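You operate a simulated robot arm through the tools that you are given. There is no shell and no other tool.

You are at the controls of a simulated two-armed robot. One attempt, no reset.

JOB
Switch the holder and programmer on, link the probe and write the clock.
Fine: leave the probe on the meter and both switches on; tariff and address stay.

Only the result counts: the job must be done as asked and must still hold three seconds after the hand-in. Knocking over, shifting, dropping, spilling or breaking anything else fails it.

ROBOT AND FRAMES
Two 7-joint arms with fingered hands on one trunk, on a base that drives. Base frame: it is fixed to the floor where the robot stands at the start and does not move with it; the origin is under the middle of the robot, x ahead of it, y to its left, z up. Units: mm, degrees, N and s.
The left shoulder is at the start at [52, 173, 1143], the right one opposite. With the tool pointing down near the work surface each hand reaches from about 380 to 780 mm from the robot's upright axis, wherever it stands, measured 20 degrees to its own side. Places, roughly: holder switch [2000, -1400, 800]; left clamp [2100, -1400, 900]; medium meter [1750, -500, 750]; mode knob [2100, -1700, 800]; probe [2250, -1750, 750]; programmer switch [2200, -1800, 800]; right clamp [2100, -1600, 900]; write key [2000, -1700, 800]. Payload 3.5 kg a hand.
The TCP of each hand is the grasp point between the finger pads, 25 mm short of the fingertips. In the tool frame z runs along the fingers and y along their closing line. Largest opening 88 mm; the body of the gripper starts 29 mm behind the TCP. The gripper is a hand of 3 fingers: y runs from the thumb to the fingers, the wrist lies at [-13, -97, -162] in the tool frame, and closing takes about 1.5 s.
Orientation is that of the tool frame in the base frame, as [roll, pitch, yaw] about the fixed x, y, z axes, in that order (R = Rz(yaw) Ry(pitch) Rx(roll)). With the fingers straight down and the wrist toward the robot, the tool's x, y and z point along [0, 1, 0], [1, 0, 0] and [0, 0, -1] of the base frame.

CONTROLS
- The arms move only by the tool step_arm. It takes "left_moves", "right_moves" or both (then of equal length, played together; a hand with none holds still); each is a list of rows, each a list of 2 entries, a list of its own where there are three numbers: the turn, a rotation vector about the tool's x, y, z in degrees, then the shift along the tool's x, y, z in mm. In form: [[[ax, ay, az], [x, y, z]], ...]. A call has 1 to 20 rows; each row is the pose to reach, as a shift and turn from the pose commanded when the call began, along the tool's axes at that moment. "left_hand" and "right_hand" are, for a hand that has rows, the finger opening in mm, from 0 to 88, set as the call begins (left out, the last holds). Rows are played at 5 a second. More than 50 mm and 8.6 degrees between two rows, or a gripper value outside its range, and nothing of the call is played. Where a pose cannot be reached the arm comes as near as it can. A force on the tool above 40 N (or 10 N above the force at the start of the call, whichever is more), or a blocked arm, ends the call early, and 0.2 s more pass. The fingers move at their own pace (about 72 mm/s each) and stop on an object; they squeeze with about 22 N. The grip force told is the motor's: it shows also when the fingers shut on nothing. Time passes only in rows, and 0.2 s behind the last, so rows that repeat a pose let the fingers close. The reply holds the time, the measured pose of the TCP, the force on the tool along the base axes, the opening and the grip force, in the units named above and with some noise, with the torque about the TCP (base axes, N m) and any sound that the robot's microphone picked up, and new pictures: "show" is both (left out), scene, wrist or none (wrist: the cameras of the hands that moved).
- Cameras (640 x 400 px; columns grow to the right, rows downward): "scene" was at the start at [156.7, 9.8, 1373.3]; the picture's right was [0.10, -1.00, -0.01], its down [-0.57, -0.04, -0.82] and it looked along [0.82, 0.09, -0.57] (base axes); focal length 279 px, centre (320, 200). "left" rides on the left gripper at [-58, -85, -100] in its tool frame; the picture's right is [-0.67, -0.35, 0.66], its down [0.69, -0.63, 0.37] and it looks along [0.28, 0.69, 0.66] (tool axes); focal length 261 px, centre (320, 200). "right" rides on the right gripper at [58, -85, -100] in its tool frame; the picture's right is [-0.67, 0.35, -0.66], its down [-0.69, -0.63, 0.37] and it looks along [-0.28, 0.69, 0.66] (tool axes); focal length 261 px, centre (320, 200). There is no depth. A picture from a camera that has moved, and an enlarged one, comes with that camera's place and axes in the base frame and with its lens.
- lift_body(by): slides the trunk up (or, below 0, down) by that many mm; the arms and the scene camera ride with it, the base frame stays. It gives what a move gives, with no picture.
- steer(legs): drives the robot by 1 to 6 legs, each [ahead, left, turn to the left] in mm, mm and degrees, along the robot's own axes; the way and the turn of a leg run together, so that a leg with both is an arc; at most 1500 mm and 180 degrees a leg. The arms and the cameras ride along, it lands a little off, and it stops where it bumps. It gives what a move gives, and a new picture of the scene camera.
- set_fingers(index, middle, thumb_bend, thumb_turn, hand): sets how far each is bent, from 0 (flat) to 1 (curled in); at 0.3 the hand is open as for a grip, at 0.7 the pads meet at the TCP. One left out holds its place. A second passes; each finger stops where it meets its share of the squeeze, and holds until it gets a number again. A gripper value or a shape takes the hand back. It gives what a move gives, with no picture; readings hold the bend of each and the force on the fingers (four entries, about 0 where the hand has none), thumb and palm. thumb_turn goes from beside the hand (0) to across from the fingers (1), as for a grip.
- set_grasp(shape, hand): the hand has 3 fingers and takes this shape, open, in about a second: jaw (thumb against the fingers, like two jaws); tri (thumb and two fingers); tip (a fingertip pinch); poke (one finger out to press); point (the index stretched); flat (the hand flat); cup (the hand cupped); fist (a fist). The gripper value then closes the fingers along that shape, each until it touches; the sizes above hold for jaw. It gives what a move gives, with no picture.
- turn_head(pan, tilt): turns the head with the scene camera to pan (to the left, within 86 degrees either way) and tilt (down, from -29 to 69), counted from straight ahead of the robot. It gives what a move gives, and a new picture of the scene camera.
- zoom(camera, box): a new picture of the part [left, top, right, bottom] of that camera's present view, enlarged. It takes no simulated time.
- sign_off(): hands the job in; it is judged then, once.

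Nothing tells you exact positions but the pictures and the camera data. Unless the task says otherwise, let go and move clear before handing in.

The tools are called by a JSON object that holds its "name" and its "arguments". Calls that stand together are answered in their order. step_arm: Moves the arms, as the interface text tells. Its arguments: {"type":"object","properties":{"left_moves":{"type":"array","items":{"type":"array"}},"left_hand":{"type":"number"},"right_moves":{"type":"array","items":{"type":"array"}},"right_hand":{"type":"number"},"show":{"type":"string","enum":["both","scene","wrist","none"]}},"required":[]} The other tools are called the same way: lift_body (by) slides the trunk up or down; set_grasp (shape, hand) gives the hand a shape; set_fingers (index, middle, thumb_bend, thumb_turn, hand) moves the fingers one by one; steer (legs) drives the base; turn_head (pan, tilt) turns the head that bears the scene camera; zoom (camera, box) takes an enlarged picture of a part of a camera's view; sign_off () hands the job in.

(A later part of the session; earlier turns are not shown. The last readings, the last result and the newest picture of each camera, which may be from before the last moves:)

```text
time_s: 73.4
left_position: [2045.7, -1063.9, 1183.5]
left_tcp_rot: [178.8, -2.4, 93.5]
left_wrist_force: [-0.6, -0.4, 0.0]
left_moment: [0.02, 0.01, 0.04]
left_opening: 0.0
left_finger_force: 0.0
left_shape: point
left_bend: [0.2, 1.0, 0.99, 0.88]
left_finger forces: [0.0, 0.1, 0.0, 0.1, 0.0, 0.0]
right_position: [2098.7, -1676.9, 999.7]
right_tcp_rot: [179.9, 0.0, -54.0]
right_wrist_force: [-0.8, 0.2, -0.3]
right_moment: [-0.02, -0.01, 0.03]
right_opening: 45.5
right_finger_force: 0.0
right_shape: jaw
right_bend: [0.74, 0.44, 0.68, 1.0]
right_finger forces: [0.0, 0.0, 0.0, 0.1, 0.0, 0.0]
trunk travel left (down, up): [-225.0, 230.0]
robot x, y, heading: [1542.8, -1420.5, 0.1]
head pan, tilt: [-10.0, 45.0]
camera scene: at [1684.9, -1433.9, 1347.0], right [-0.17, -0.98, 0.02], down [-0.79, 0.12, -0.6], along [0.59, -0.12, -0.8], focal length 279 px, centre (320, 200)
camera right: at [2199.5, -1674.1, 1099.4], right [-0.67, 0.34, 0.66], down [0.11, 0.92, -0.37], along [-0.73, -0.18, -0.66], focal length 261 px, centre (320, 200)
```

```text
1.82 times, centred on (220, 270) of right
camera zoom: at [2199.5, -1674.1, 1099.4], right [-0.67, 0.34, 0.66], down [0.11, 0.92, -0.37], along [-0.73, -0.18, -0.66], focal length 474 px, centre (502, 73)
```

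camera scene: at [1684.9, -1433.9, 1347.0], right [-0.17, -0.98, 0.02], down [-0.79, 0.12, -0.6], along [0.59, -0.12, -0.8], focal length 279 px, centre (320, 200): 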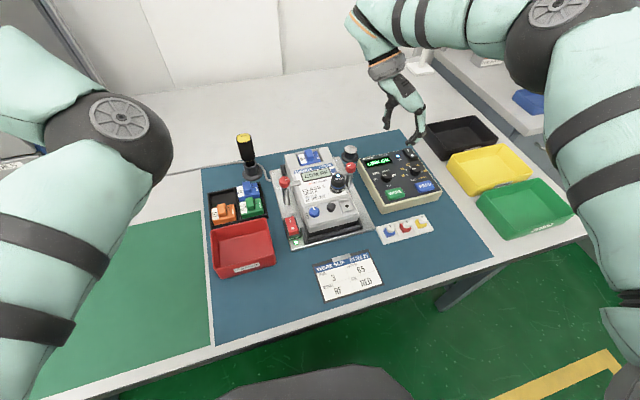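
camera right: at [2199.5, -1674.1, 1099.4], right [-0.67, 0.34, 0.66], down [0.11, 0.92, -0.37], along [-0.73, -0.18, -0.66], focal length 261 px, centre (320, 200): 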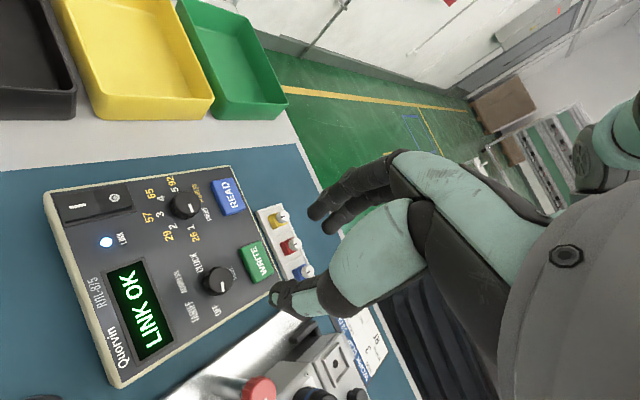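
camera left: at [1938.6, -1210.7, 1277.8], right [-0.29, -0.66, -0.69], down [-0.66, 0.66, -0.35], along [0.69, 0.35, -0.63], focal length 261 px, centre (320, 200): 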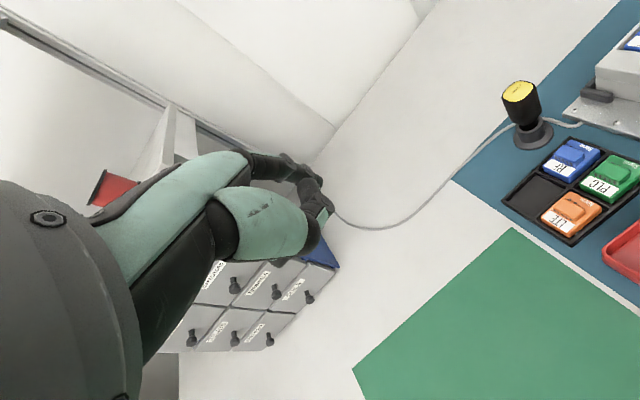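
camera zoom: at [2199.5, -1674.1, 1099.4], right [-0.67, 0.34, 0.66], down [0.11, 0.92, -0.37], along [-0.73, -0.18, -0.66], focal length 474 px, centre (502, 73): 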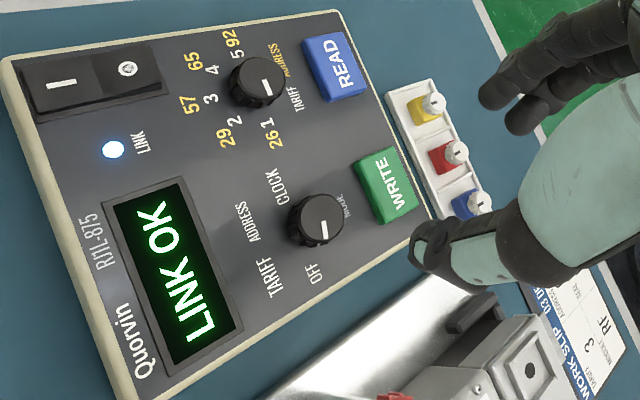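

The wrist covers roughly yaw 115° to -54°, so one grasp can turn the knob all the way from OFF to CLOCK. I'll rotate back counter-clockwise and reset the finger shape.

{"name": "step_arm", "arguments": {"right_moves": [[[0, 0, -8.1], [0, 0, 0]], [[0, 0, -16.2], [0, 0, 0]], [[0, 0, -24.3], [0, 0, 0]], [[0, 0, -32.4], [0, 0, 0]], [[0, 0, -40.5], [0, 0, 0]], [[0, 0, -48.6], [0, 0, 0]], [[0, 0, -56.7], [0, 0, 0]], [[0, 0, -64.8], [0, 0, 0]], [[0, 0, -72.9], [0, 0, 0]], [[0, 0, -81], [0, 0, 0]], [[0, 0, -89.1], [0, 0, 0]], [[0, 0, -97.2], [0, 0, 0]], [[0, 0, -105.3], [0, 0, 0]], [[0, 0, -113.4], [0, 0, 0]], [[0, 0, -121.5], [0, 0, 0]], [[0, 0, -129.6], [0, 0, 0]], [[0, 0, -137.7], [0, 0, 0]], [[0, 0, -144], [0, 0, 0]]], "show": "none"}}

{"name": "set_grasp", "arguments": {"hand": "right", "shape": "jaw"}}

{"name": "set_fingers", "arguments": {"hand": "right", "index": 0.48, "middle": 0.48, "thumb_bend": 0.48, "thumb_turn": 1.0}}

{"name": "zoom", "arguments": {"camera": "right", "box": [160, 140, 440, 380]}}

```text
time_s: 77.2
left_position: [2045.3, -1064.0, 1183.1]
left_tcp_rot: [178.7, -2.4, 93.4]
left_wrist_force: [0.1, 0.1, -0.1]
left_moment: [-0.01, 0.02, 0.0]
left_opening: 0.0
left_finger_force: 0.1
left_shape: point
left_bend: [0.2, 1.0, 0.99, 0.88]
left_finger forces: [0.0, 0.0, 0.0, 0.0, 0.0, 0.0]
right_position: [2098.4, -1679.4, 999.3]
right_tcp_rot: [-179.9, 0.2, 90.2]
right_wrist_force: [1.3, 0.3, 0.1]
right_moment: [0.0, -0.03, -0.02]
right_opening: 45.4
right_finger_force: 0.0
right_shape: jaw
right_bend: [0.74, 0.44, 0.68, 1.0]
right_finger forces: [0.0, 0.1, 0.0, 0.0, 0.0, 0.0]
trunk travel left (down, up): [-225.0, 230.0]
robot x, y, heading: [1540.4, -1417.9, 0.0]
head pan, tilt: [-10.0, 45.0]
```

```text
time_s: 78.1
left_position: [2045.7, -1063.2, 1182.7]
left_tcp_rot: [178.7, -2.3, 93.4]
left_wrist_force: [0.1, -0.2, 0.1]
left_moment: [0.0, -0.01, -0.02]
left_opening: 0.0
left_finger_force: 0.0
left_shape: point
left_bend: [0.2, 1.0, 0.99, 0.88]
left_finger forces: [0.1, 0.1, 0.0, 0.0, 0.0, 0.0]
right_position: [2096.6, -1677.4, 999.1]
right_tcp_rot: [180.0, 0.3, 90.0]
right_wrist_force: [0.1, -1.3, -1.0]
right_moment: [-0.04, 0.0, -0.03]
right_opening: 87.6
right_finger_force: 0.0
right_shape: jaw
right_bend: [0.3, 0.3, 0.3, 0.98]
right_finger forces: [0.0, 0.1, 0.0, 0.0, 0.1, 0.1]
trunk travel left (down, up): [-225.0, 230.0]
robot x, y, heading: [1540.1, -1423.3, 0.1]
head pan, tilt: [-10.0, 45.0]
```

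```text
time_s: 79.1
left_position: [2046.1, -1064.2, 1182.1]
left_tcp_rot: [178.8, -2.4, 93.4]
left_wrist_force: [-0.2, 0.0, -1.0]
left_moment: [-0.01, -0.03, 0.01]
left_opening: 0.2
left_finger_force: 0.0
left_shape: point
left_bend: [0.2, 1.0, 0.99, 0.88]
left_finger forces: [0.1, 0.1, 0.1, 0.0, 0.0, 0.0]
right_position: [2097.4, -1678.6, 1000.0]
right_tcp_rot: [-179.9, 0.2, 90.0]
right_wrist_force: [0.7, -0.2, -0.4]
right_moment: [0.02, 0.0, 0.02]
right_opening: 46.6
right_finger_force: 0.0
right_shape: fingers
right_bend: [0.48, 0.48, 0.48, 1.0]
right_finger forces: [0.1, 0.0, 0.0, 0.0, 0.0, 0.0]
trunk travel left (down, up): [-225.0, 230.0]
robot x, y, heading: [1542.4, -1420.9, -0.3]
head pan, tilt: [-10.0, 45.0]
```

```text
1.67 times, centred on (300, 260) of right
camera zoom: at [2011.1, -1619.5, 1099.3], right [0.35, -0.67, 0.66], down [-0.63, -0.69, -0.36], along [0.69, -0.29, -0.66], focal length 434 px, centre (353, 100)
```

zoom: 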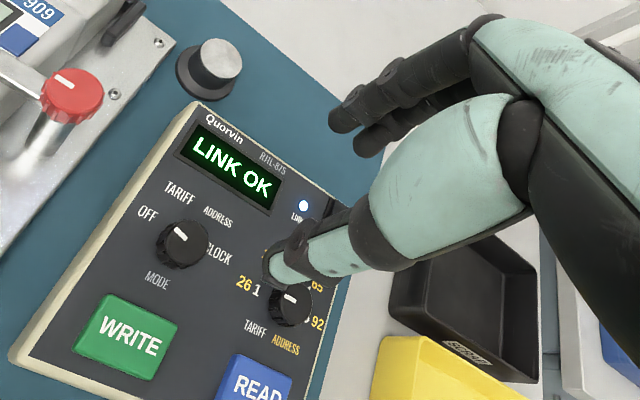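

The knob is almost exactly under the TCP. I'll pre-rotate 20° counter-clockwise and lower the hand around the knob.

{"name": "step_arm", "arguments": {"right_moves": [[[0, 0, -7], [-0.7, 1, 20]], [[0, 0, -14], [-0.7, 1, 50]], [[0, 0, -20], [-0.7, 1, 80]], [[0, 0, -20], [-0.7, 1, 110]]]}}

{"name": "zoom", "arguments": {"camera": "right", "box": [180, 140, 400, 340]}}

{"name": "zoom", "arguments": {"camera": "scene", "box": [340, 120, 440, 220]}}

```text
time_s: 80.1
left_position: [2046.6, -1064.3, 1181.8]
left_tcp_rot: [178.9, -2.4, 93.4]
left_wrist_force: [-0.1, 0.4, -0.5]
left_moment: [0.01, -0.01, -0.01]
left_opening: 0.0
left_finger_force: 0.3
left_shape: point
left_bend: [0.2, 1.0, 0.99, 0.88]
left_finger forces: [0.0, 0.1, 0.0, 0.0, 0.0, 0.1]
right_position: [2099.6, -1679.2, 888.4]
right_tcp_rot: [-179.9, 0.1, 110.1]
right_wrist_force: [0.0, -0.1, 0.2]
right_moment: [-0.01, 0.0, -0.01]
right_opening: 46.5
right_finger_force: 0.1
right_shape: fingers
right_bend: [0.48, 0.48, 0.48, 1.0]
right_finger forces: [0.0, 0.0, 0.0, 0.0, 0.0, 0.1]
trunk travel left (down, up): [-225.0, 230.0]
robot x, y, heading: [1541.2, -1421.7, 0.2]
head pan, tilt: [-10.0, 45.0]
camera scene: at [1685.1, -1434.4, 1347.0], right [-0.17, -0.98, 0.02], down [-0.79, 0.12, -0.6], along [0.59, -0.12, -0.8], focal length 279 px, centre (320, 200)
camera right: at [1998.1, -1652.4, 989.3], right [0.56, -0.51, 0.66], down [-0.36, -0.86, -0.36], along [0.75, -0.03, -0.66], focal length 261 px, centre (320, 200)
```

scene: 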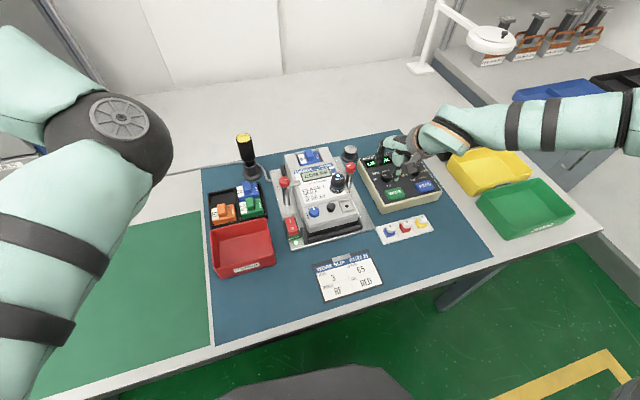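
right: 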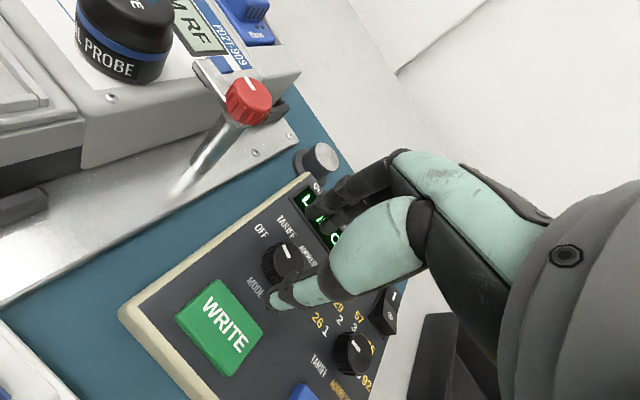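

```text
2.00 times, centred on (290, 240) of right
camera zoom: at [1998.1, -1652.4, 989.3], right [0.56, -0.51, 0.66], down [-0.36, -0.86, -0.36], along [0.75, -0.03, -0.66], focal length 521 px, centre (380, 120)
```

zoom: 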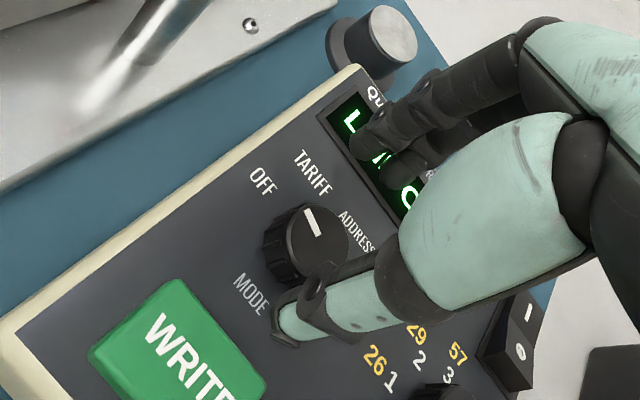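

```text
4.00 times, centred on (390, 170) of scene
camera zoom: at [1685.1, -1434.4, 1347.0], right [-0.17, -0.98, 0.02], down [-0.79, 0.12, -0.6], along [0.59, -0.12, -0.8], focal length 1117 px, centre (40, 320)
```

zoom: 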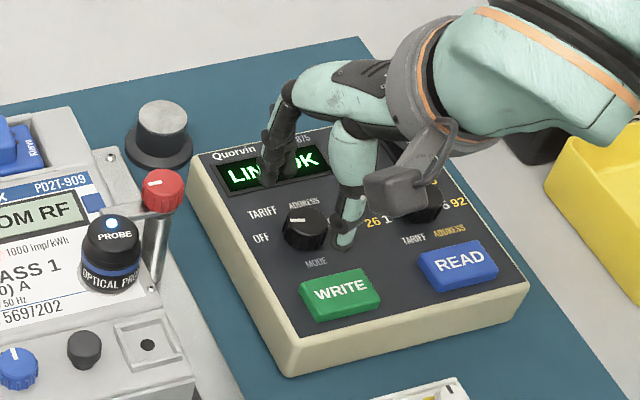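

{"name": "zoom", "arguments": {"camera": "right", "box": [240, 210, 320, 290]}}

{"name": "zoom", "arguments": {"camera": "scene", "box": [360, 155, 400, 195]}}

```text
5.00 times, centred on (280, 250) of right
camera zoom: at [1998.1, -1652.4, 989.3], right [0.56, -0.51, 0.66], down [-0.36, -0.86, -0.36], along [0.75, -0.03, -0.66], focal length 1303 px, centre (520, -50)
```

zoom: 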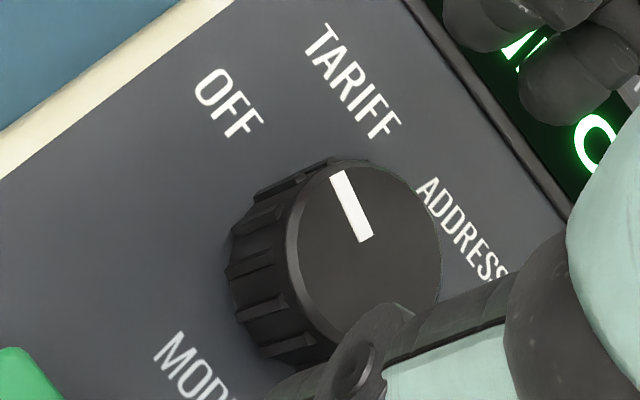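

```text
10.00 times, centred on (380, 175) of scene
camera zoom: at [1685.1, -1434.4, 1347.0], right [-0.17, -0.98, 0.02], down [-0.79, 0.12, -0.6], along [0.59, -0.12, -0.8], focal length 2793 px, centre (-280, 450)
```

zoom: 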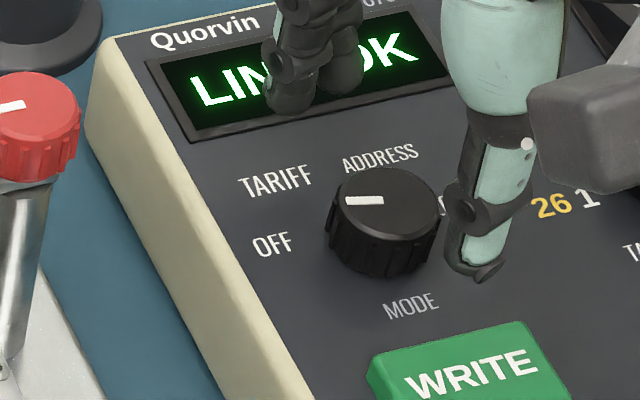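

The pointer is at OFF, about 75° left, so CLOCK should be roughly 150° clockwise. The opened thumb would come down over the WRITE key, so I'll narrow the fingers first and re-centre on the knob.

{"name": "set_fingers", "arguments": {"hand": "right", "index": 0.54, "middle": 0.54, "thumb_bend": 0.56}}

{"name": "step_arm", "arguments": {"right_moves": [[[0, 0, 0], [-3, 1.3, 0]], [[0, 0, 0], [-3, 1.3, 8]]]}}

{"name": "zoom", "arguments": {"camera": "right", "box": [220, 180, 340, 300]}}

{"name": "zoom", "arguments": {"camera": "scene", "box": [360, 155, 400, 195]}}

```text
time_s: 81.1
left_position: [2046.5, -1064.9, 1182.8]
left_tcp_rot: [178.7, -2.5, 93.4]
left_wrist_force: [0.3, -0.1, -0.1]
left_moment: [0.0, 0.0, 0.05]
left_opening: 0.2
left_finger_force: 0.1
left_shape: point
left_bend: [0.2, 1.0, 0.99, 0.88]
left_finger forces: [0.0, 0.0, 0.0, 0.1, 0.1, 0.0]
right_position: [2098.2, -1677.3, 889.9]
right_tcp_rot: [-179.8, 0.1, 110.1]
right_wrist_force: [-0.4, 0.1, 0.7]
right_moment: [-0.02, 0.01, -0.01]
right_opening: 31.2
right_finger_force: 0.0
right_shape: fingers
right_bend: [0.54, 0.54, 0.56, 1.0]
right_finger forces: [0.1, 0.0, 0.0, 0.2, 0.0, 0.1]
trunk travel left (down, up): [-225.0, 230.0]
robot x, y, heading: [1545.3, -1421.1, 0.1]
head pan, tilt: [-10.0, 45.0]
```

```text
time_s: 81.7
left_position: [2046.9, -1065.1, 1183.1]
left_tcp_rot: [179.0, -2.3, 93.3]
left_wrist_force: [-0.2, 0.1, 0.3]
left_moment: [0.0, 0.0, -0.01]
left_opening: 0.2
left_finger_force: 0.2
left_shape: point
left_bend: [0.2, 1.0, 0.99, 0.88]
left_finger forces: [0.0, 0.0, 0.1, 0.1, 0.1, 0.1]
right_position: [2102.4, -1681.1, 881.2]
right_tcp_rot: [-180.0, 0.1, 110.0]
right_wrist_force: [0.2, 0.2, -0.2]
right_moment: [0.01, -0.01, 0.0]
right_opening: 31.3
right_finger_force: 0.2
right_shape: fingers
right_bend: [0.54, 0.54, 0.56, 1.0]
right_finger forces: [0.0, 0.0, 0.1, 0.0, 0.1, 0.0]
trunk travel left (down, up): [-225.0, 230.0]
robot x, y, heading: [1541.3, -1422.1, 0.1]
head pan, tilt: [-10.0, 45.0]
camera scene: at [1684.8, -1434.1, 1347.0], right [-0.17, -0.98, 0.02], down [-0.79, 0.12, -0.6], along [0.59, -0.12, -0.8], focal length 279 px, centre (320, 200)
camera right: at [2000.7, -1654.7, 981.8], right [0.56, -0.51, 0.66], down [-0.36, -0.86, -0.36], along [0.75, -0.03, -0.66], focal length 261 px, centre (320, 200)
```

scene: 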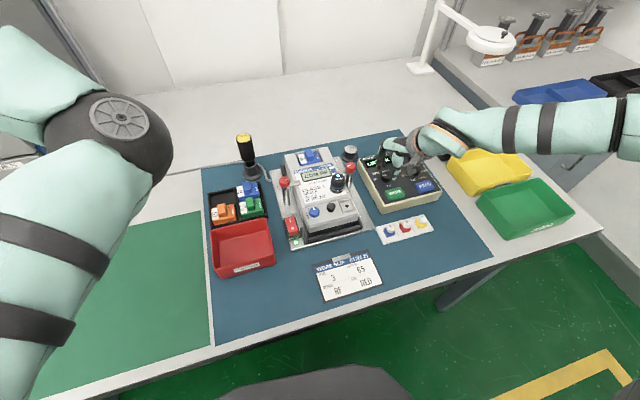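
right: 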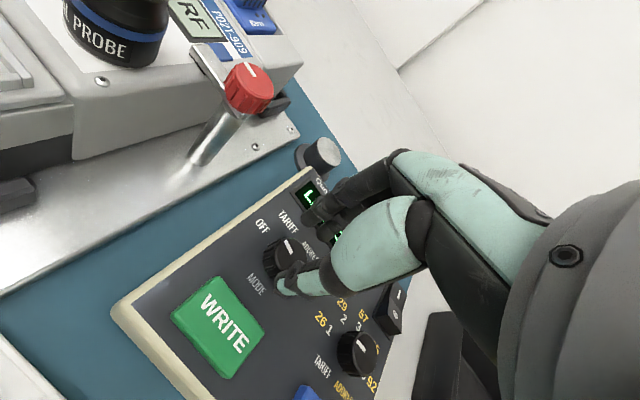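

```text
3.33 times, centred on (280, 240) of right
camera zoom: at [2000.7, -1654.7, 981.8], right [0.56, -0.51, 0.66], down [-0.36, -0.86, -0.36], along [0.75, -0.03, -0.66], focal length 869 px, centre (453, 67)
```

zoom: 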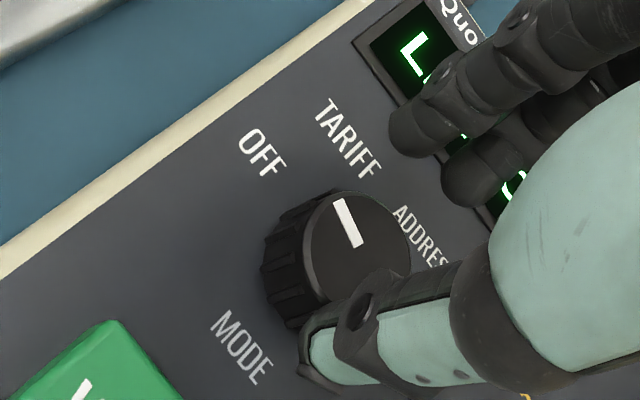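

```text
10.00 times, centred on (380, 175) of scene
camera zoom: at [1684.8, -1434.1, 1347.0], right [-0.17, -0.98, 0.02], down [-0.79, 0.12, -0.6], along [0.59, -0.12, -0.8], focal length 2793 px, centre (-280, 450)
```

zoom: 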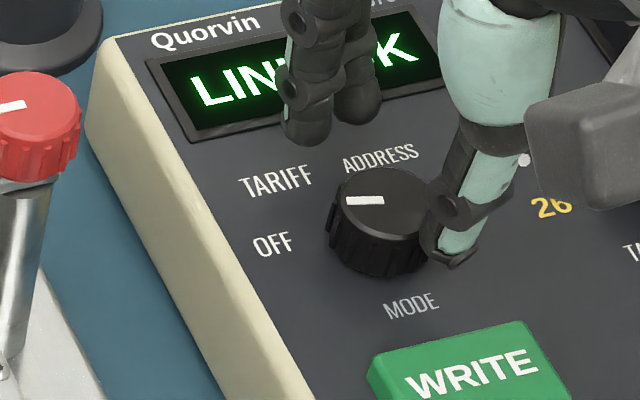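

{"name": "set_fingers", "arguments": {"hand": "right", "index": 0.49, "middle": 0.49, "thumb_bend": 0.55}}

{"name": "step_arm", "arguments": {"right_moves": [[[0, 0, 0], [0, 0.5, 10]], [[0, 0, 0], [0, 0.5, 18]], [[0, 0, 0], [0, 0.5, 24]]]}}

{"name": "zoom", "arguments": {"camera": "right", "box": [220, 180, 340, 300]}}

{"name": "zoom", "arguments": {"camera": "scene", "box": [360, 155, 400, 195]}}

```text
time_s: 82.7
left_position: [2046.2, -1062.9, 1182.7]
left_tcp_rot: [178.7, -2.3, 93.5]
left_wrist_force: [-0.3, -1.2, 0.8]
left_moment: [-0.02, -0.01, 0.01]
left_opening: 0.0
left_finger_force: 0.2
left_shape: point
left_bend: [0.2, 1.0, 0.99, 0.88]
left_finger forces: [0.0, 0.1, 0.0, 0.0, 0.1, 0.0]
right_position: [2101.3, -1679.6, 881.0]
right_tcp_rot: [-179.9, 0.1, 110.1]
right_wrist_force: [0.5, 0.3, -0.8]
right_moment: [-0.03, 0.0, -0.01]
right_opening: 36.6
right_finger_force: 0.1
right_shape: fingers
right_bend: [0.49, 0.49, 0.55, 1.0]
right_finger forces: [0.0, 0.1, 0.1, 0.0, 0.1, 0.0]
trunk travel left (down, up): [-225.0, 230.0]
robot x, y, heading: [1541.7, -1417.9, -0.0]
head pan, tilt: [-10.0, 45.0]
```

```text
time_s: 83.5
left_position: [2043.0, -1063.3, 1183.7]
left_tcp_rot: [178.5, -2.4, 93.4]
left_wrist_force: [0.5, -0.7, 0.3]
left_moment: [0.02, -0.01, 0.02]
left_opening: 0.0
left_finger_force: 0.2
left_shape: point
left_bend: [0.2, 1.0, 0.99, 0.88]
left_finger forces: [0.0, 0.1, 0.0, 0.0, 0.0, 0.0]
right_position: [2103.4, -1678.9, 867.8]
right_tcp_rot: [179.0, 0.2, 110.1]
right_wrist_force: [-2.5, 1.1, 30.1]
right_moment: [-0.15, 0.52, -0.04]
right_opening: 40.1
right_finger_force: 14.5
right_shape: fingers
right_bend: [0.49, 0.5, 0.53, 1.0]
right_finger forces: [0.1, 7.7, 0.0, 0.0, 22.1, 0.1]
trunk travel left (down, up): [-225.0, 230.0]
robot x, y, heading: [1541.6, -1414.7, -0.1]
head pan, tilt: [-10.0, 45.0]
stopped in row 3 (right hand): the force on the tool passed its limit at 44 N (the readings are from after the stop); the commanded pose is now the measured one
camera scene: at [1681.9, -1433.3, 1347.6], right [-0.17, -0.98, 0.02], down [-0.79, 0.12, -0.6], along [0.59, -0.12, -0.8], focal length 279 px, centre (320, 200)
camera right: at [2001.4, -1653.6, 966.3], right [0.55, -0.51, 0.66], down [-0.35, -0.86, -0.37], along [0.76, -0.03, -0.65], focal length 261 px, centre (320, 200)
```

scene: 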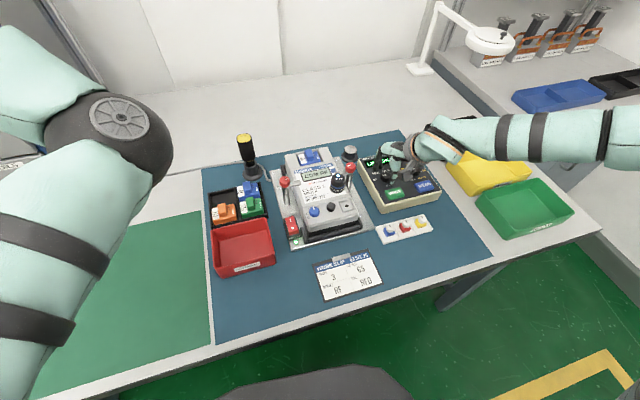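
right: 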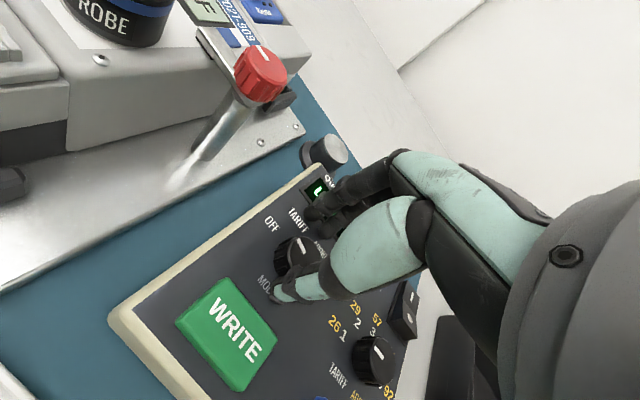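

```text
3.33 times, centred on (280, 240) of right
camera zoom: at [2001.4, -1653.6, 966.3], right [0.55, -0.51, 0.66], down [-0.35, -0.86, -0.37], along [0.76, -0.03, -0.65], focal length 869 px, centre (453, 67)
```

zoom: 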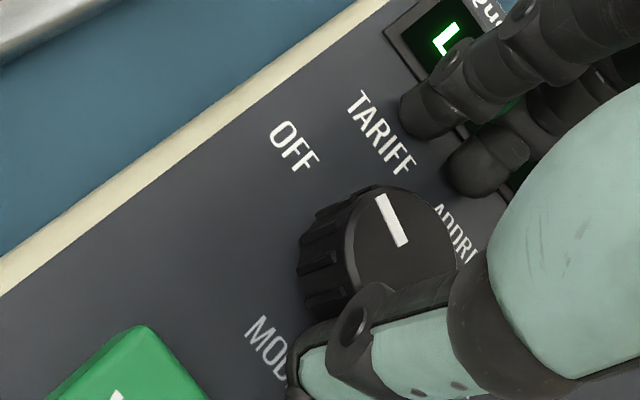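

```text
10.00 times, centred on (380, 175) of scene
camera zoom: at [1681.9, -1433.3, 1347.6], right [-0.17, -0.98, 0.02], down [-0.79, 0.12, -0.6], along [0.59, -0.12, -0.8], focal length 2793 px, centre (-280, 450)
```

zoom: 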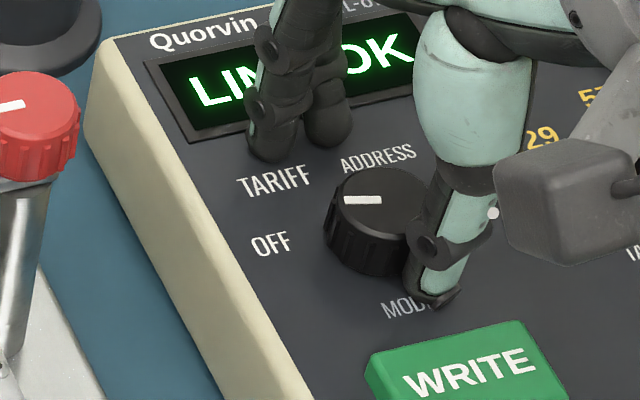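

The fingertips touched the panel, so the panel is a little higher than I took it to be. I'll back off 3 mm, re-centre slightly, and then close the fingers on the knob.

{"name": "step_arm", "arguments": {"right_moves": [[[0, 0, 0], [0, 0, -3]], [[0, 0, 0], [0, -2, -3]]]}}

{"name": "zoom", "arguments": {"camera": "scene", "box": [360, 155, 400, 195]}}

{"name": "zoom", "arguments": {"camera": "right", "box": [220, 180, 340, 300]}}

```text
time_s: 84.1
left_position: [2043.5, -1061.7, 1182.5]
left_tcp_rot: [178.5, -2.3, 93.5]
left_wrist_force: [-0.4, 0.3, 0.3]
left_moment: [0.0, 0.02, 0.0]
left_opening: 0.1
left_finger_force: 0.0
left_shape: point
left_bend: [0.2, 1.0, 0.99, 0.88]
left_finger forces: [0.0, 0.0, 0.1, 0.1, 0.0, 0.1]
right_position: [2102.3, -1680.1, 868.0]
right_tcp_rot: [179.4, 0.3, 110.1]
right_wrist_force: [0.9, 1.5, 14.3]
right_moment: [0.08, -0.32, 0.01]
right_opening: 37.0
right_finger_force: 7.3
right_shape: fingers
right_bend: [0.49, 0.47, 0.55, 1.0]
right_finger forces: [0.1, 11.3, 0.0, 0.0, 3.0, 0.1]
trunk travel left (down, up): [-225.0, 230.0]
robot x, y, heading: [1543.0, -1424.7, 0.1]
head pan, tilt: [-10.0, 45.0]
camera scene: at [1682.4, -1432.5, 1347.3], right [-0.17, -0.98, 0.03], down [-0.79, 0.12, -0.6], along [0.59, -0.12, -0.8], focal length 279 px, centre (320, 200)
camera right: at [1998.9, -1654.5, 967.1], right [0.55, -0.51, 0.66], down [-0.35, -0.86, -0.37], along [0.76, -0.03, -0.65], focal length 261 px, centre (320, 200)
```

scene: 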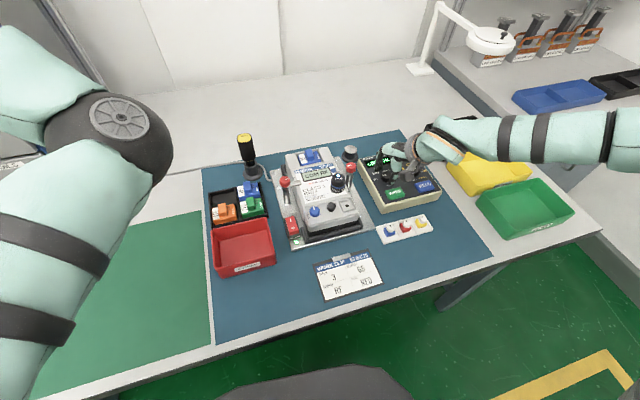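
right: 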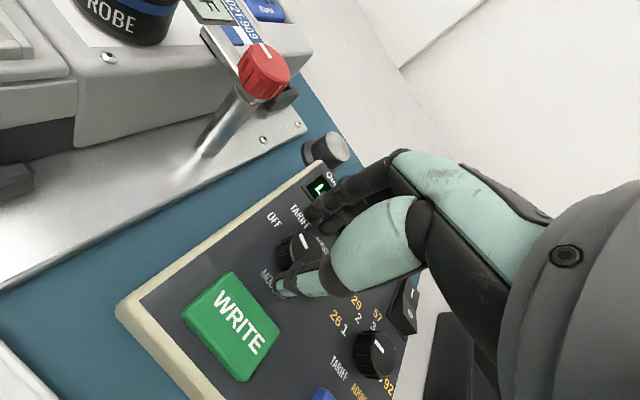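

```text
10.00 times, centred on (380, 175) of scene
camera zoom: at [1682.4, -1432.5, 1347.3], right [-0.17, -0.98, 0.03], down [-0.79, 0.12, -0.6], along [0.59, -0.12, -0.8], focal length 2793 px, centre (-280, 450)
```

zoom: 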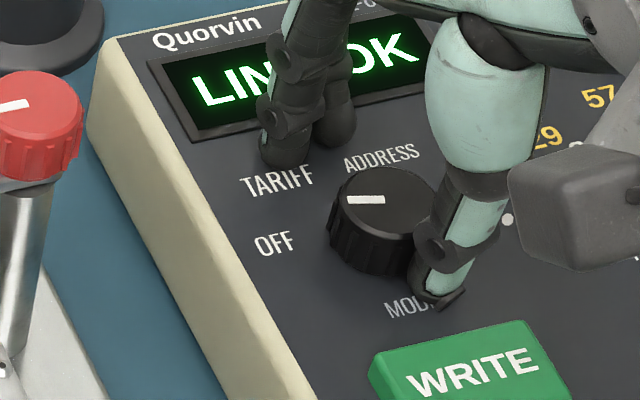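

```text
3.33 times, centred on (280, 240) of right
camera zoom: at [1998.9, -1654.5, 967.1], right [0.55, -0.51, 0.66], down [-0.35, -0.86, -0.37], along [0.76, -0.03, -0.65], focal length 869 px, centre (453, 67)
```

zoom: 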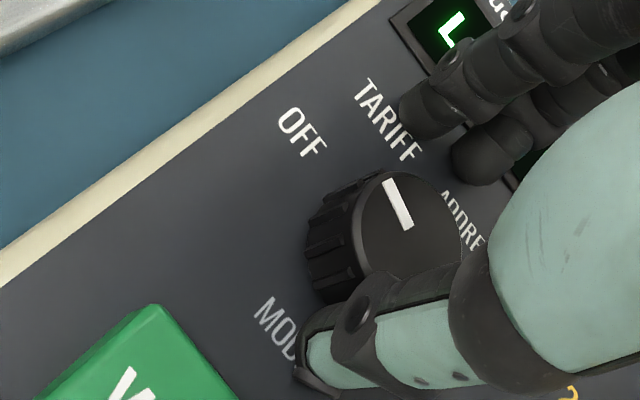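

{"name": "step_arm", "arguments": {"right_moves": [[[0, 0, 0], [0, 0, -5]]], "show": "none"}}

{"name": "set_fingers", "arguments": {"hand": "right", "index": 0.54, "middle": 0.54, "thumb_bend": 0.57}}

{"name": "step_arm", "arguments": {"right_moves": [[[0, 0, 0], [0, 0, 3]], [[0, 0, 0], [0, 0, 6]]]}}

{"name": "zoom", "arguments": {"camera": "scene", "box": [360, 155, 400, 195]}}

{"name": "zoom", "arguments": {"camera": "right", "box": [220, 180, 340, 300]}}

```text
time_s: 84.5
left_position: [2046.5, -1063.8, 1182.4]
left_tcp_rot: [178.8, -2.4, 93.4]
left_wrist_force: [-0.6, -0.6, -0.6]
left_moment: [0.02, 0.0, 0.0]
left_opening: 0.1
left_finger_force: 0.0
left_shape: point
left_bend: [0.2, 1.0, 0.99, 0.88]
left_finger forces: [0.0, 0.0, 0.1, 0.0, 0.1, 0.0]
right_position: [2101.8, -1681.9, 869.0]
right_tcp_rot: [179.7, 0.1, 110.1]
right_wrist_force: [-0.3, 0.6, -0.3]
right_moment: [0.0, 0.05, 0.0]
right_opening: 37.1
right_finger_force: 0.0
right_shape: fingers
right_bend: [0.49, 0.49, 0.55, 1.0]
right_finger forces: [0.0, 0.0, 0.1, 0.0, 0.0, 0.0]
trunk travel left (down, up): [-225.0, 230.0]
robot x, y, heading: [1548.3, -1422.3, 0.3]
head pan, tilt: [-10.0, 45.0]
```

```text
time_s: 85.5
left_position: [2045.2, -1065.2, 1182.1]
left_tcp_rot: [178.7, -2.4, 93.5]
left_wrist_force: [0.6, -0.3, -0.7]
left_moment: [0.01, -0.02, 0.0]
left_opening: 0.2
left_finger_force: 0.0
left_shape: point
left_bend: [0.2, 1.0, 0.99, 0.88]
left_finger forces: [0.0, 0.0, 0.0, 0.0, 0.0, 0.0]
right_position: [2102.1, -1681.8, 871.2]
right_tcp_rot: [179.5, 0.2, 110.1]
right_wrist_force: [-1.0, -0.3, 0.6]
right_moment: [-0.01, 0.02, 0.02]
right_opening: 31.2
right_finger_force: 0.6
right_shape: fingers
right_bend: [0.54, 0.54, 0.55, 1.0]
right_finger forces: [0.0, 0.0, 0.0, 0.1, 0.7, 0.1]
trunk travel left (down, up): [-225.0, 230.0]
robot x, y, heading: [1540.5, -1420.5, -0.2]
head pan, tilt: [-10.0, 45.0]
```

```text
time_s: 86.1
left_position: [2043.6, -1065.1, 1184.0]
left_tcp_rot: [178.6, -2.3, 93.5]
left_wrist_force: [0.3, -0.2, 0.5]
left_moment: [-0.02, -0.01, -0.02]
left_opening: 0.0
left_finger_force: 0.0
left_shape: point
left_bend: [0.2, 1.0, 0.99, 0.88]
left_finger forces: [0.1, 0.0, 0.1, 0.0, 0.1, 0.0]
right_position: [2101.7, -1680.4, 868.0]
right_tcp_rot: [179.2, 0.4, 110.1]
right_wrist_force: [0.9, -1.7, 13.7]
right_moment: [0.0, -0.24, -0.02]
right_opening: 31.5
right_finger_force: 7.6
right_shape: fingers
right_bend: [0.54, 0.53, 0.55, 1.0]
right_finger forces: [0.3, 10.9, 0.1, 0.0, 3.6, 0.0]
trunk travel left (down, up): [-225.0, 230.0]
robot x, y, heading: [1543.4, -1421.5, -0.1]
head pan, tilt: [-10.0, 45.0]
camera scene: at [1682.5, -1433.4, 1347.6], right [-0.17, -0.98, 0.02], down [-0.79, 0.12, -0.6], along [0.59, -0.12, -0.8], focal length 279 px, centre (320, 200)
camera right: at [1999.1, -1655.1, 966.9], right [0.55, -0.51, 0.66], down [-0.35, -0.86, -0.37], along [0.76, -0.03, -0.65], focal length 261 px, centre (320, 200)
```

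scene: 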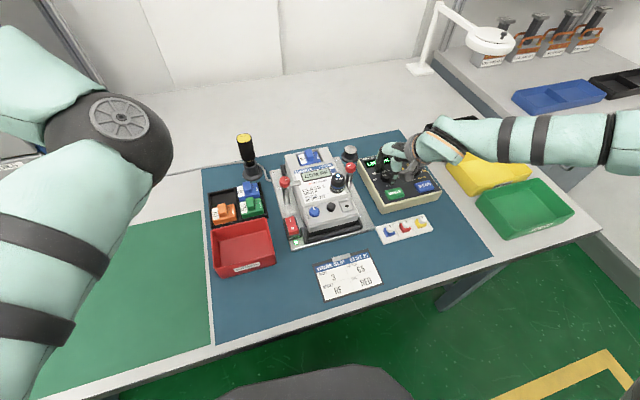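
right: 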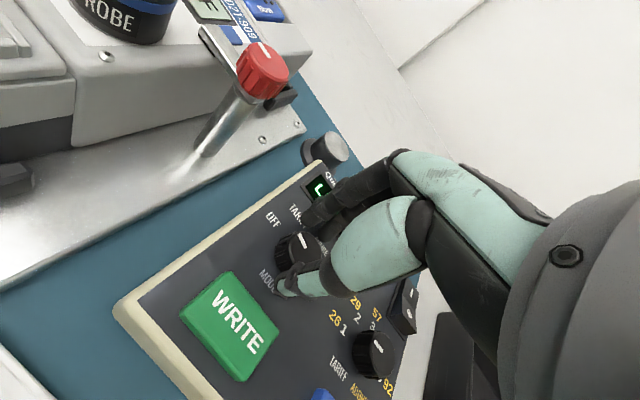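

```text
10.00 times, centred on (380, 175) of scene
camera zoom: at [1682.5, -1433.4, 1347.6], right [-0.17, -0.98, 0.02], down [-0.79, 0.12, -0.6], along [0.59, -0.12, -0.8], focal length 2793 px, centre (-280, 450)
```

zoom: 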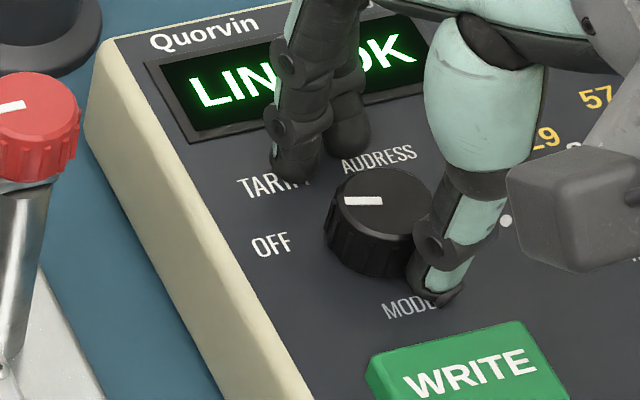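

```text
3.33 times, centred on (280, 240) of right
camera zoom: at [1999.1, -1655.1, 966.9], right [0.55, -0.51, 0.66], down [-0.35, -0.86, -0.37], along [0.76, -0.03, -0.65], focal length 869 px, centre (453, 67)
```

zoom: 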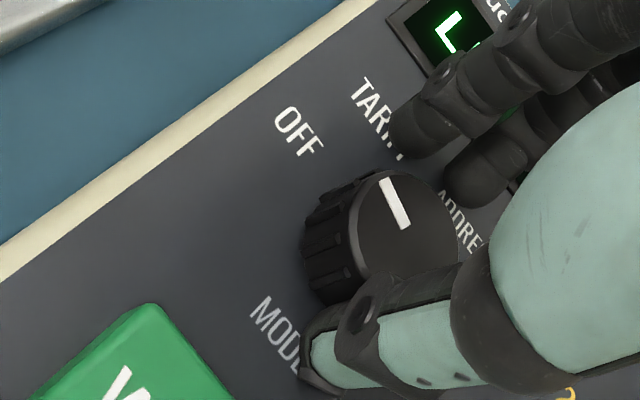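

The fingertips are at panel level, which is right for gripping the knob. I'll lift 2 mm and close the fingers onto it.

{"name": "step_arm", "arguments": {"right_moves": [[[0, 0, 0], [0, 0, -5]]], "show": "none"}}

{"name": "set_fingers", "arguments": {"hand": "right", "index": 0.85, "middle": 0.85, "thumb_bend": 0.85}}

{"name": "zoom", "arguments": {"camera": "scene", "box": [360, 155, 400, 195]}}

{"name": "zoom", "arguments": {"camera": "right", "box": [220, 180, 340, 300]}}

```text
time_s: 86.5
left_position: [2046.1, -1063.5, 1181.9]
left_tcp_rot: [178.8, -2.5, 93.4]
left_wrist_force: [0.2, -0.8, 0.1]
left_moment: [0.01, -0.01, 0.0]
left_opening: 0.1
left_finger_force: 0.1
left_shape: point
left_bend: [0.2, 1.0, 0.99, 0.88]
left_finger forces: [0.0, 0.0, 0.0, 0.0, 0.0, 0.0]
right_position: [2101.4, -1681.9, 869.1]
right_tcp_rot: [179.7, 0.2, 110.1]
right_wrist_force: [-0.3, -0.4, 0.0]
right_moment: [-0.02, -0.01, 0.03]
right_opening: 31.5
right_finger_force: 0.1
right_shape: fingers
right_bend: [0.54, 0.54, 0.56, 1.0]
right_finger forces: [0.0, 0.0, 0.0, 0.0, 0.4, 0.0]
trunk travel left (down, up): [-225.0, 230.0]
robot x, y, heading: [1540.5, -1416.9, -0.1]
head pan, tilt: [-10.0, 45.0]
```

```text
time_s: 87.5
left_position: [2047.1, -1066.7, 1182.9]
left_tcp_rot: [178.8, -2.5, 93.5]
left_wrist_force: [1.4, -0.5, -0.6]
left_moment: [0.02, 0.04, -0.02]
left_opening: 0.0
left_finger_force: 0.0
left_shape: point
left_bend: [0.2, 1.0, 0.99, 0.88]
left_finger forces: [0.0, 0.0, 0.1, 0.0, 0.0, 0.0]
right_position: [2102.1, -1682.6, 869.8]
right_tcp_rot: [179.6, 0.1, 110.0]
right_wrist_force: [-4.9, -9.0, -10.7]
right_moment: [-0.16, 0.07, 0.09]
right_opening: 15.4
right_finger_force: 20.2
right_shape: fingers
right_bend: [0.71, 0.73, 0.61, 1.0]
right_finger forces: [7.3, 12.7, 0.0, 0.0, 19.8, 0.1]
trunk travel left (down, up): [-225.0, 230.0]
robot x, y, heading: [1543.5, -1418.7, -0.1]
head pan, tilt: [-10.0, 45.0]
```

```text
10.00 times, centred on (380, 175) of scene
camera zoom: at [1685.3, -1436.5, 1346.8], right [-0.17, -0.98, 0.02], down [-0.79, 0.12, -0.6], along [0.59, -0.12, -0.8], focal length 2793 px, centre (-280, 450)
```

zoom: 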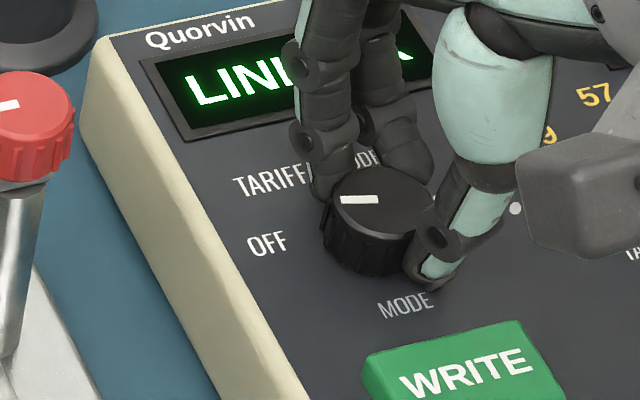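

```text
3.33 times, centred on (280, 240) of right
camera zoom: at [2000.2, -1657.9, 968.8], right [0.55, -0.51, 0.66], down [-0.35, -0.86, -0.37], along [0.75, -0.03, -0.66], focal length 869 px, centre (453, 67)
```

zoom: 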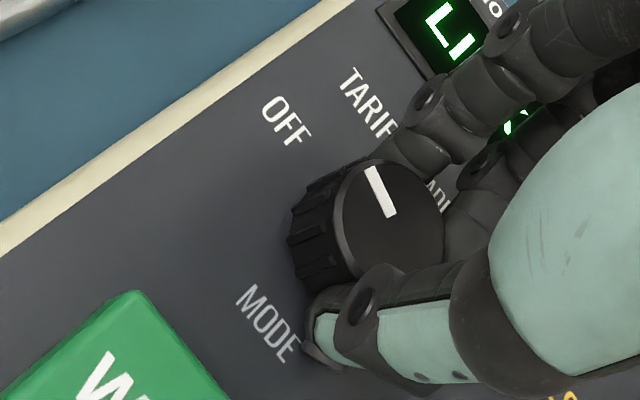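

All three fingers grip the knob. I'll turn it clockwise 30° first, about the knob's own axis, and see whether the pointer follows.

{"name": "step_arm", "arguments": {"right_moves": [[[0, 0, 7.5], [-0.2, -0.6, 0]], [[0, 0, 15], [-0.4, -1.2, 0]], [[0, 0, 22.5], [-0.4, -1.9, 0]], [[0, 0, 30], [-0.4, -2.5, 0]]]}}

{"name": "zoom", "arguments": {"camera": "scene", "box": [360, 155, 400, 195]}}

{"name": "zoom", "arguments": {"camera": "right", "box": [220, 180, 340, 300]}}

```text
time_s: 88.5
left_position: [2045.3, -1067.1, 1183.9]
left_tcp_rot: [178.8, -2.6, 93.4]
left_wrist_force: [0.8, -0.3, 0.6]
left_moment: [0.0, 0.01, 0.0]
left_opening: 0.0
left_finger_force: 0.1
left_shape: point
left_bend: [0.2, 1.0, 0.99, 0.88]
left_finger forces: [0.0, 0.0, 0.1, 0.1, 0.1, 0.0]
right_position: [2099.6, -1684.6, 870.1]
right_tcp_rot: [179.5, -0.2, 79.8]
right_wrist_force: [-2.3, -18.1, -5.3]
right_moment: [-0.41, 0.05, 0.1]
right_opening: 15.2
right_finger_force: 25.4
right_shape: fingers
right_bend: [0.71, 0.74, 0.61, 1.0]
right_finger forces: [9.2, 23.7, 0.1, 0.1, 17.9, 0.0]
trunk travel left (down, up): [-225.0, 230.0]
robot x, y, heading: [1540.8, -1424.4, -0.1]
head pan, tilt: [-10.0, 45.0]
camera scene: at [1684.8, -1437.7, 1347.0], right [-0.17, -0.98, 0.02], down [-0.79, 0.12, -0.6], along [0.59, -0.12, -0.8], focal length 279 px, centre (320, 200)
camera right: at [2023.9, -1613.2, 969.1], right [0.22, -0.72, 0.66], down [-0.74, -0.56, -0.37], along [0.64, -0.4, -0.66], focal length 261 px, centre (320, 200)
```

scene: 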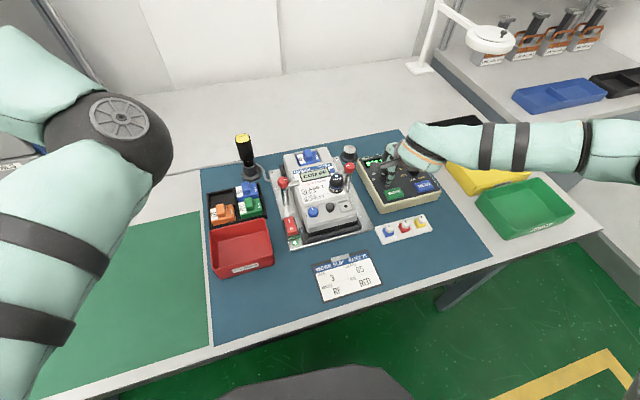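
right: 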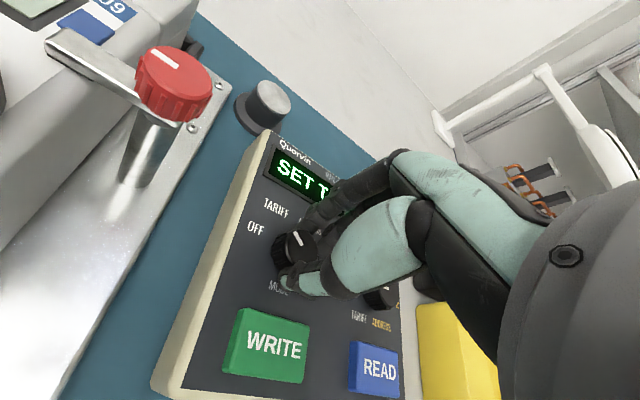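

```text
10.00 times, centred on (380, 175) of scene
camera zoom: at [1684.8, -1437.7, 1347.0], right [-0.17, -0.98, 0.02], down [-0.79, 0.12, -0.6], along [0.59, -0.12, -0.8], focal length 2793 px, centre (-280, 450)
```

zoom: 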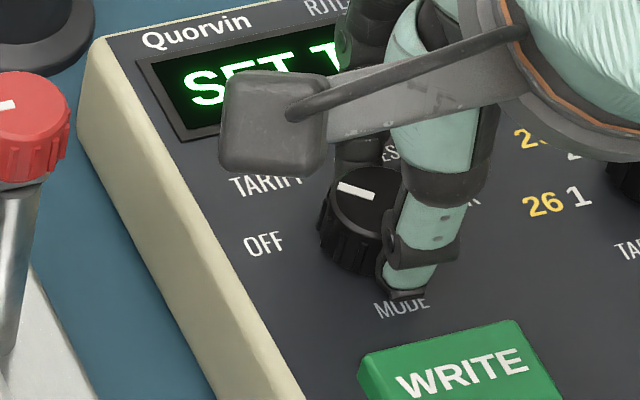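

```text
3.33 times, centred on (280, 240) of right
camera zoom: at [2023.9, -1613.2, 969.1], right [0.22, -0.72, 0.66], down [-0.74, -0.56, -0.37], along [0.64, -0.4, -0.66], focal length 869 px, centre (453, 67)
```

zoom: 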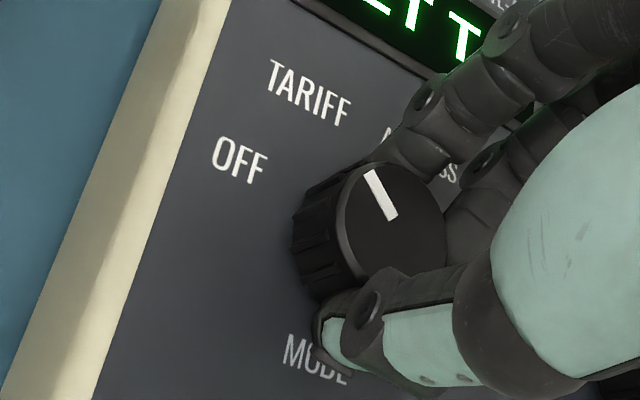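

The display changed to "SET T…", so the pointer is following my turn. There is some side load because the grip sits off-centre, so I'll open slightly, re-centre by 3.5 mm, and re-grip before continuing.

{"name": "set_fingers", "arguments": {"hand": "right", "index": 0.57, "middle": 0.57, "thumb_bend": 0.54}}

{"name": "zoom", "arguments": {"camera": "right", "box": [220, 180, 340, 300]}}

{"name": "zoom", "arguments": {"camera": "scene", "box": [360, 155, 400, 195]}}

```text
time_s: 89.5
left_position: [2044.8, -1063.9, 1183.7]
left_tcp_rot: [178.6, -2.5, 93.4]
left_wrist_force: [-0.4, 0.0, -0.2]
left_moment: [-0.02, 0.01, 0.03]
left_opening: 0.0
left_finger_force: 0.1
left_shape: point
left_bend: [0.2, 1.0, 0.99, 0.88]
left_finger forces: [0.1, 0.0, 0.0, 0.0, 0.0, 0.0]
right_position: [2100.6, -1681.9, 869.7]
right_tcp_rot: [179.5, 0.0, 80.0]
right_wrist_force: [0.3, -0.8, 0.2]
right_moment: [0.01, 0.01, 0.0]
right_opening: 30.1
right_finger_force: 0.1
right_shape: fingers
right_bend: [0.56, 0.56, 0.54, 1.0]
right_finger forces: [0.0, 0.1, 0.1, 0.0, 0.0, 0.1]
trunk travel left (down, up): [-225.0, 230.0]
robot x, y, heading: [1540.7, -1422.3, 0.1]
head pan, tilt: [-10.0, 45.0]
```

```text
3.33 times, centred on (280, 240) of right
camera zoom: at [2023.4, -1609.9, 969.7], right [0.22, -0.72, 0.66], down [-0.73, -0.57, -0.37], along [0.64, -0.4, -0.65], focal length 869 px, centre (453, 67)
```

zoom: 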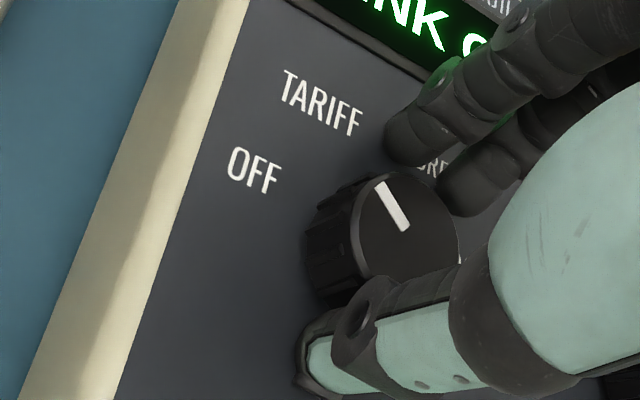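

```text
10.00 times, centred on (380, 175) of scene
camera zoom: at [1684.7, -1433.9, 1347.0], right [-0.17, -0.98, 0.02], down [-0.79, 0.12, -0.6], along [0.59, -0.12, -0.8], focal length 2793 px, centre (-280, 450)
```

zoom: 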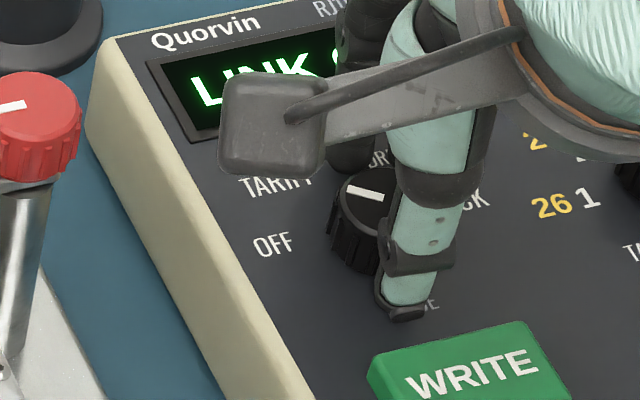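

{"name": "step_arm", "arguments": {"right_moves": [[[0, 0, 0], [-2, 0, 0]]], "show": "none"}}

{"name": "set_fingers", "arguments": {"hand": "right", "index": 0.85, "middle": 0.85, "thumb_bend": 0.85}}

{"name": "zoom", "arguments": {"camera": "right", "box": [220, 180, 340, 300]}}

```text
time_s: 89.9
left_position: [2045.7, -1063.9, 1182.0]
left_tcp_rot: [178.7, -2.3, 93.5]
left_wrist_force: [0.2, 0.2, 0.2]
left_moment: [0.0, 0.01, -0.01]
left_opening: 0.0
left_finger_force: 0.1
left_shape: point
left_bend: [0.2, 1.0, 0.99, 0.88]
left_finger forces: [0.1, 0.1, 0.1, 0.1, 0.1, 0.1]
right_position: [2099.7, -1683.4, 871.1]
right_tcp_rot: [179.5, -0.1, 80.2]
right_wrist_force: [0.2, -0.1, -0.4]
right_moment: [0.0, 0.03, -0.02]
right_opening: 30.1
right_finger_force: 0.1
right_shape: fingers
right_bend: [0.56, 0.56, 0.54, 1.0]
right_finger forces: [0.0, 0.0, 0.0, 0.0, 0.0, 0.0]
trunk travel left (down, up): [-225.0, 230.0]
robot x, y, heading: [1540.6, -1421.4, 0.2]
head pan, tilt: [-10.0, 45.0]
```

```text
time_s: 90.9
left_position: [2045.5, -1066.8, 1183.4]
left_tcp_rot: [178.7, -2.5, 93.4]
left_wrist_force: [0.1, -0.2, -0.1]
left_moment: [0.0, 0.04, 0.01]
left_opening: 0.0
left_finger_force: 0.0
left_shape: point
left_bend: [0.2, 1.0, 0.99, 0.88]
left_finger forces: [0.0, 0.1, 0.1, 0.1, 0.0, 0.0]
right_position: [2099.4, -1685.5, 868.6]
right_tcp_rot: [179.7, -0.1, 79.9]
right_wrist_force: [-5.7, -7.6, -7.3]
right_moment: [-0.14, 0.1, 0.0]
right_opening: 15.2
right_finger_force: 20.4
right_shape: fingers
right_bend: [0.71, 0.73, 0.61, 1.0]
right_finger forces: [8.6, 12.0, 0.1, 0.1, 19.3, 0.0]
trunk travel left (down, up): [-225.0, 230.0]
robot x, y, heading: [1541.3, -1422.3, 0.1]
head pan, tilt: [-10.0, 45.0]
```

```text
3.33 times, centred on (280, 240) of right
camera zoom: at [2023.0, -1613.8, 968.8], right [0.22, -0.72, 0.66], down [-0.74, -0.57, -0.37], along [0.64, -0.4, -0.66], focal length 869 px, centre (453, 67)
```

zoom: 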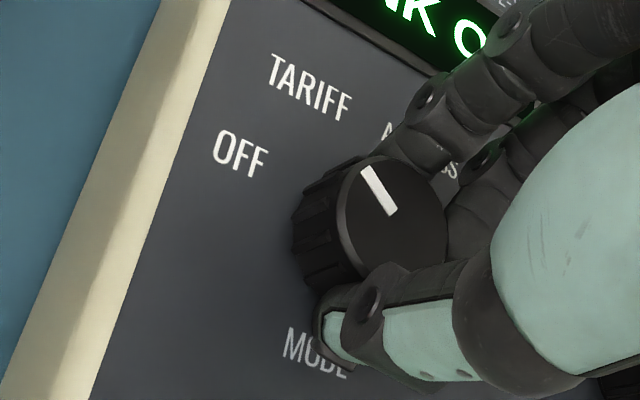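

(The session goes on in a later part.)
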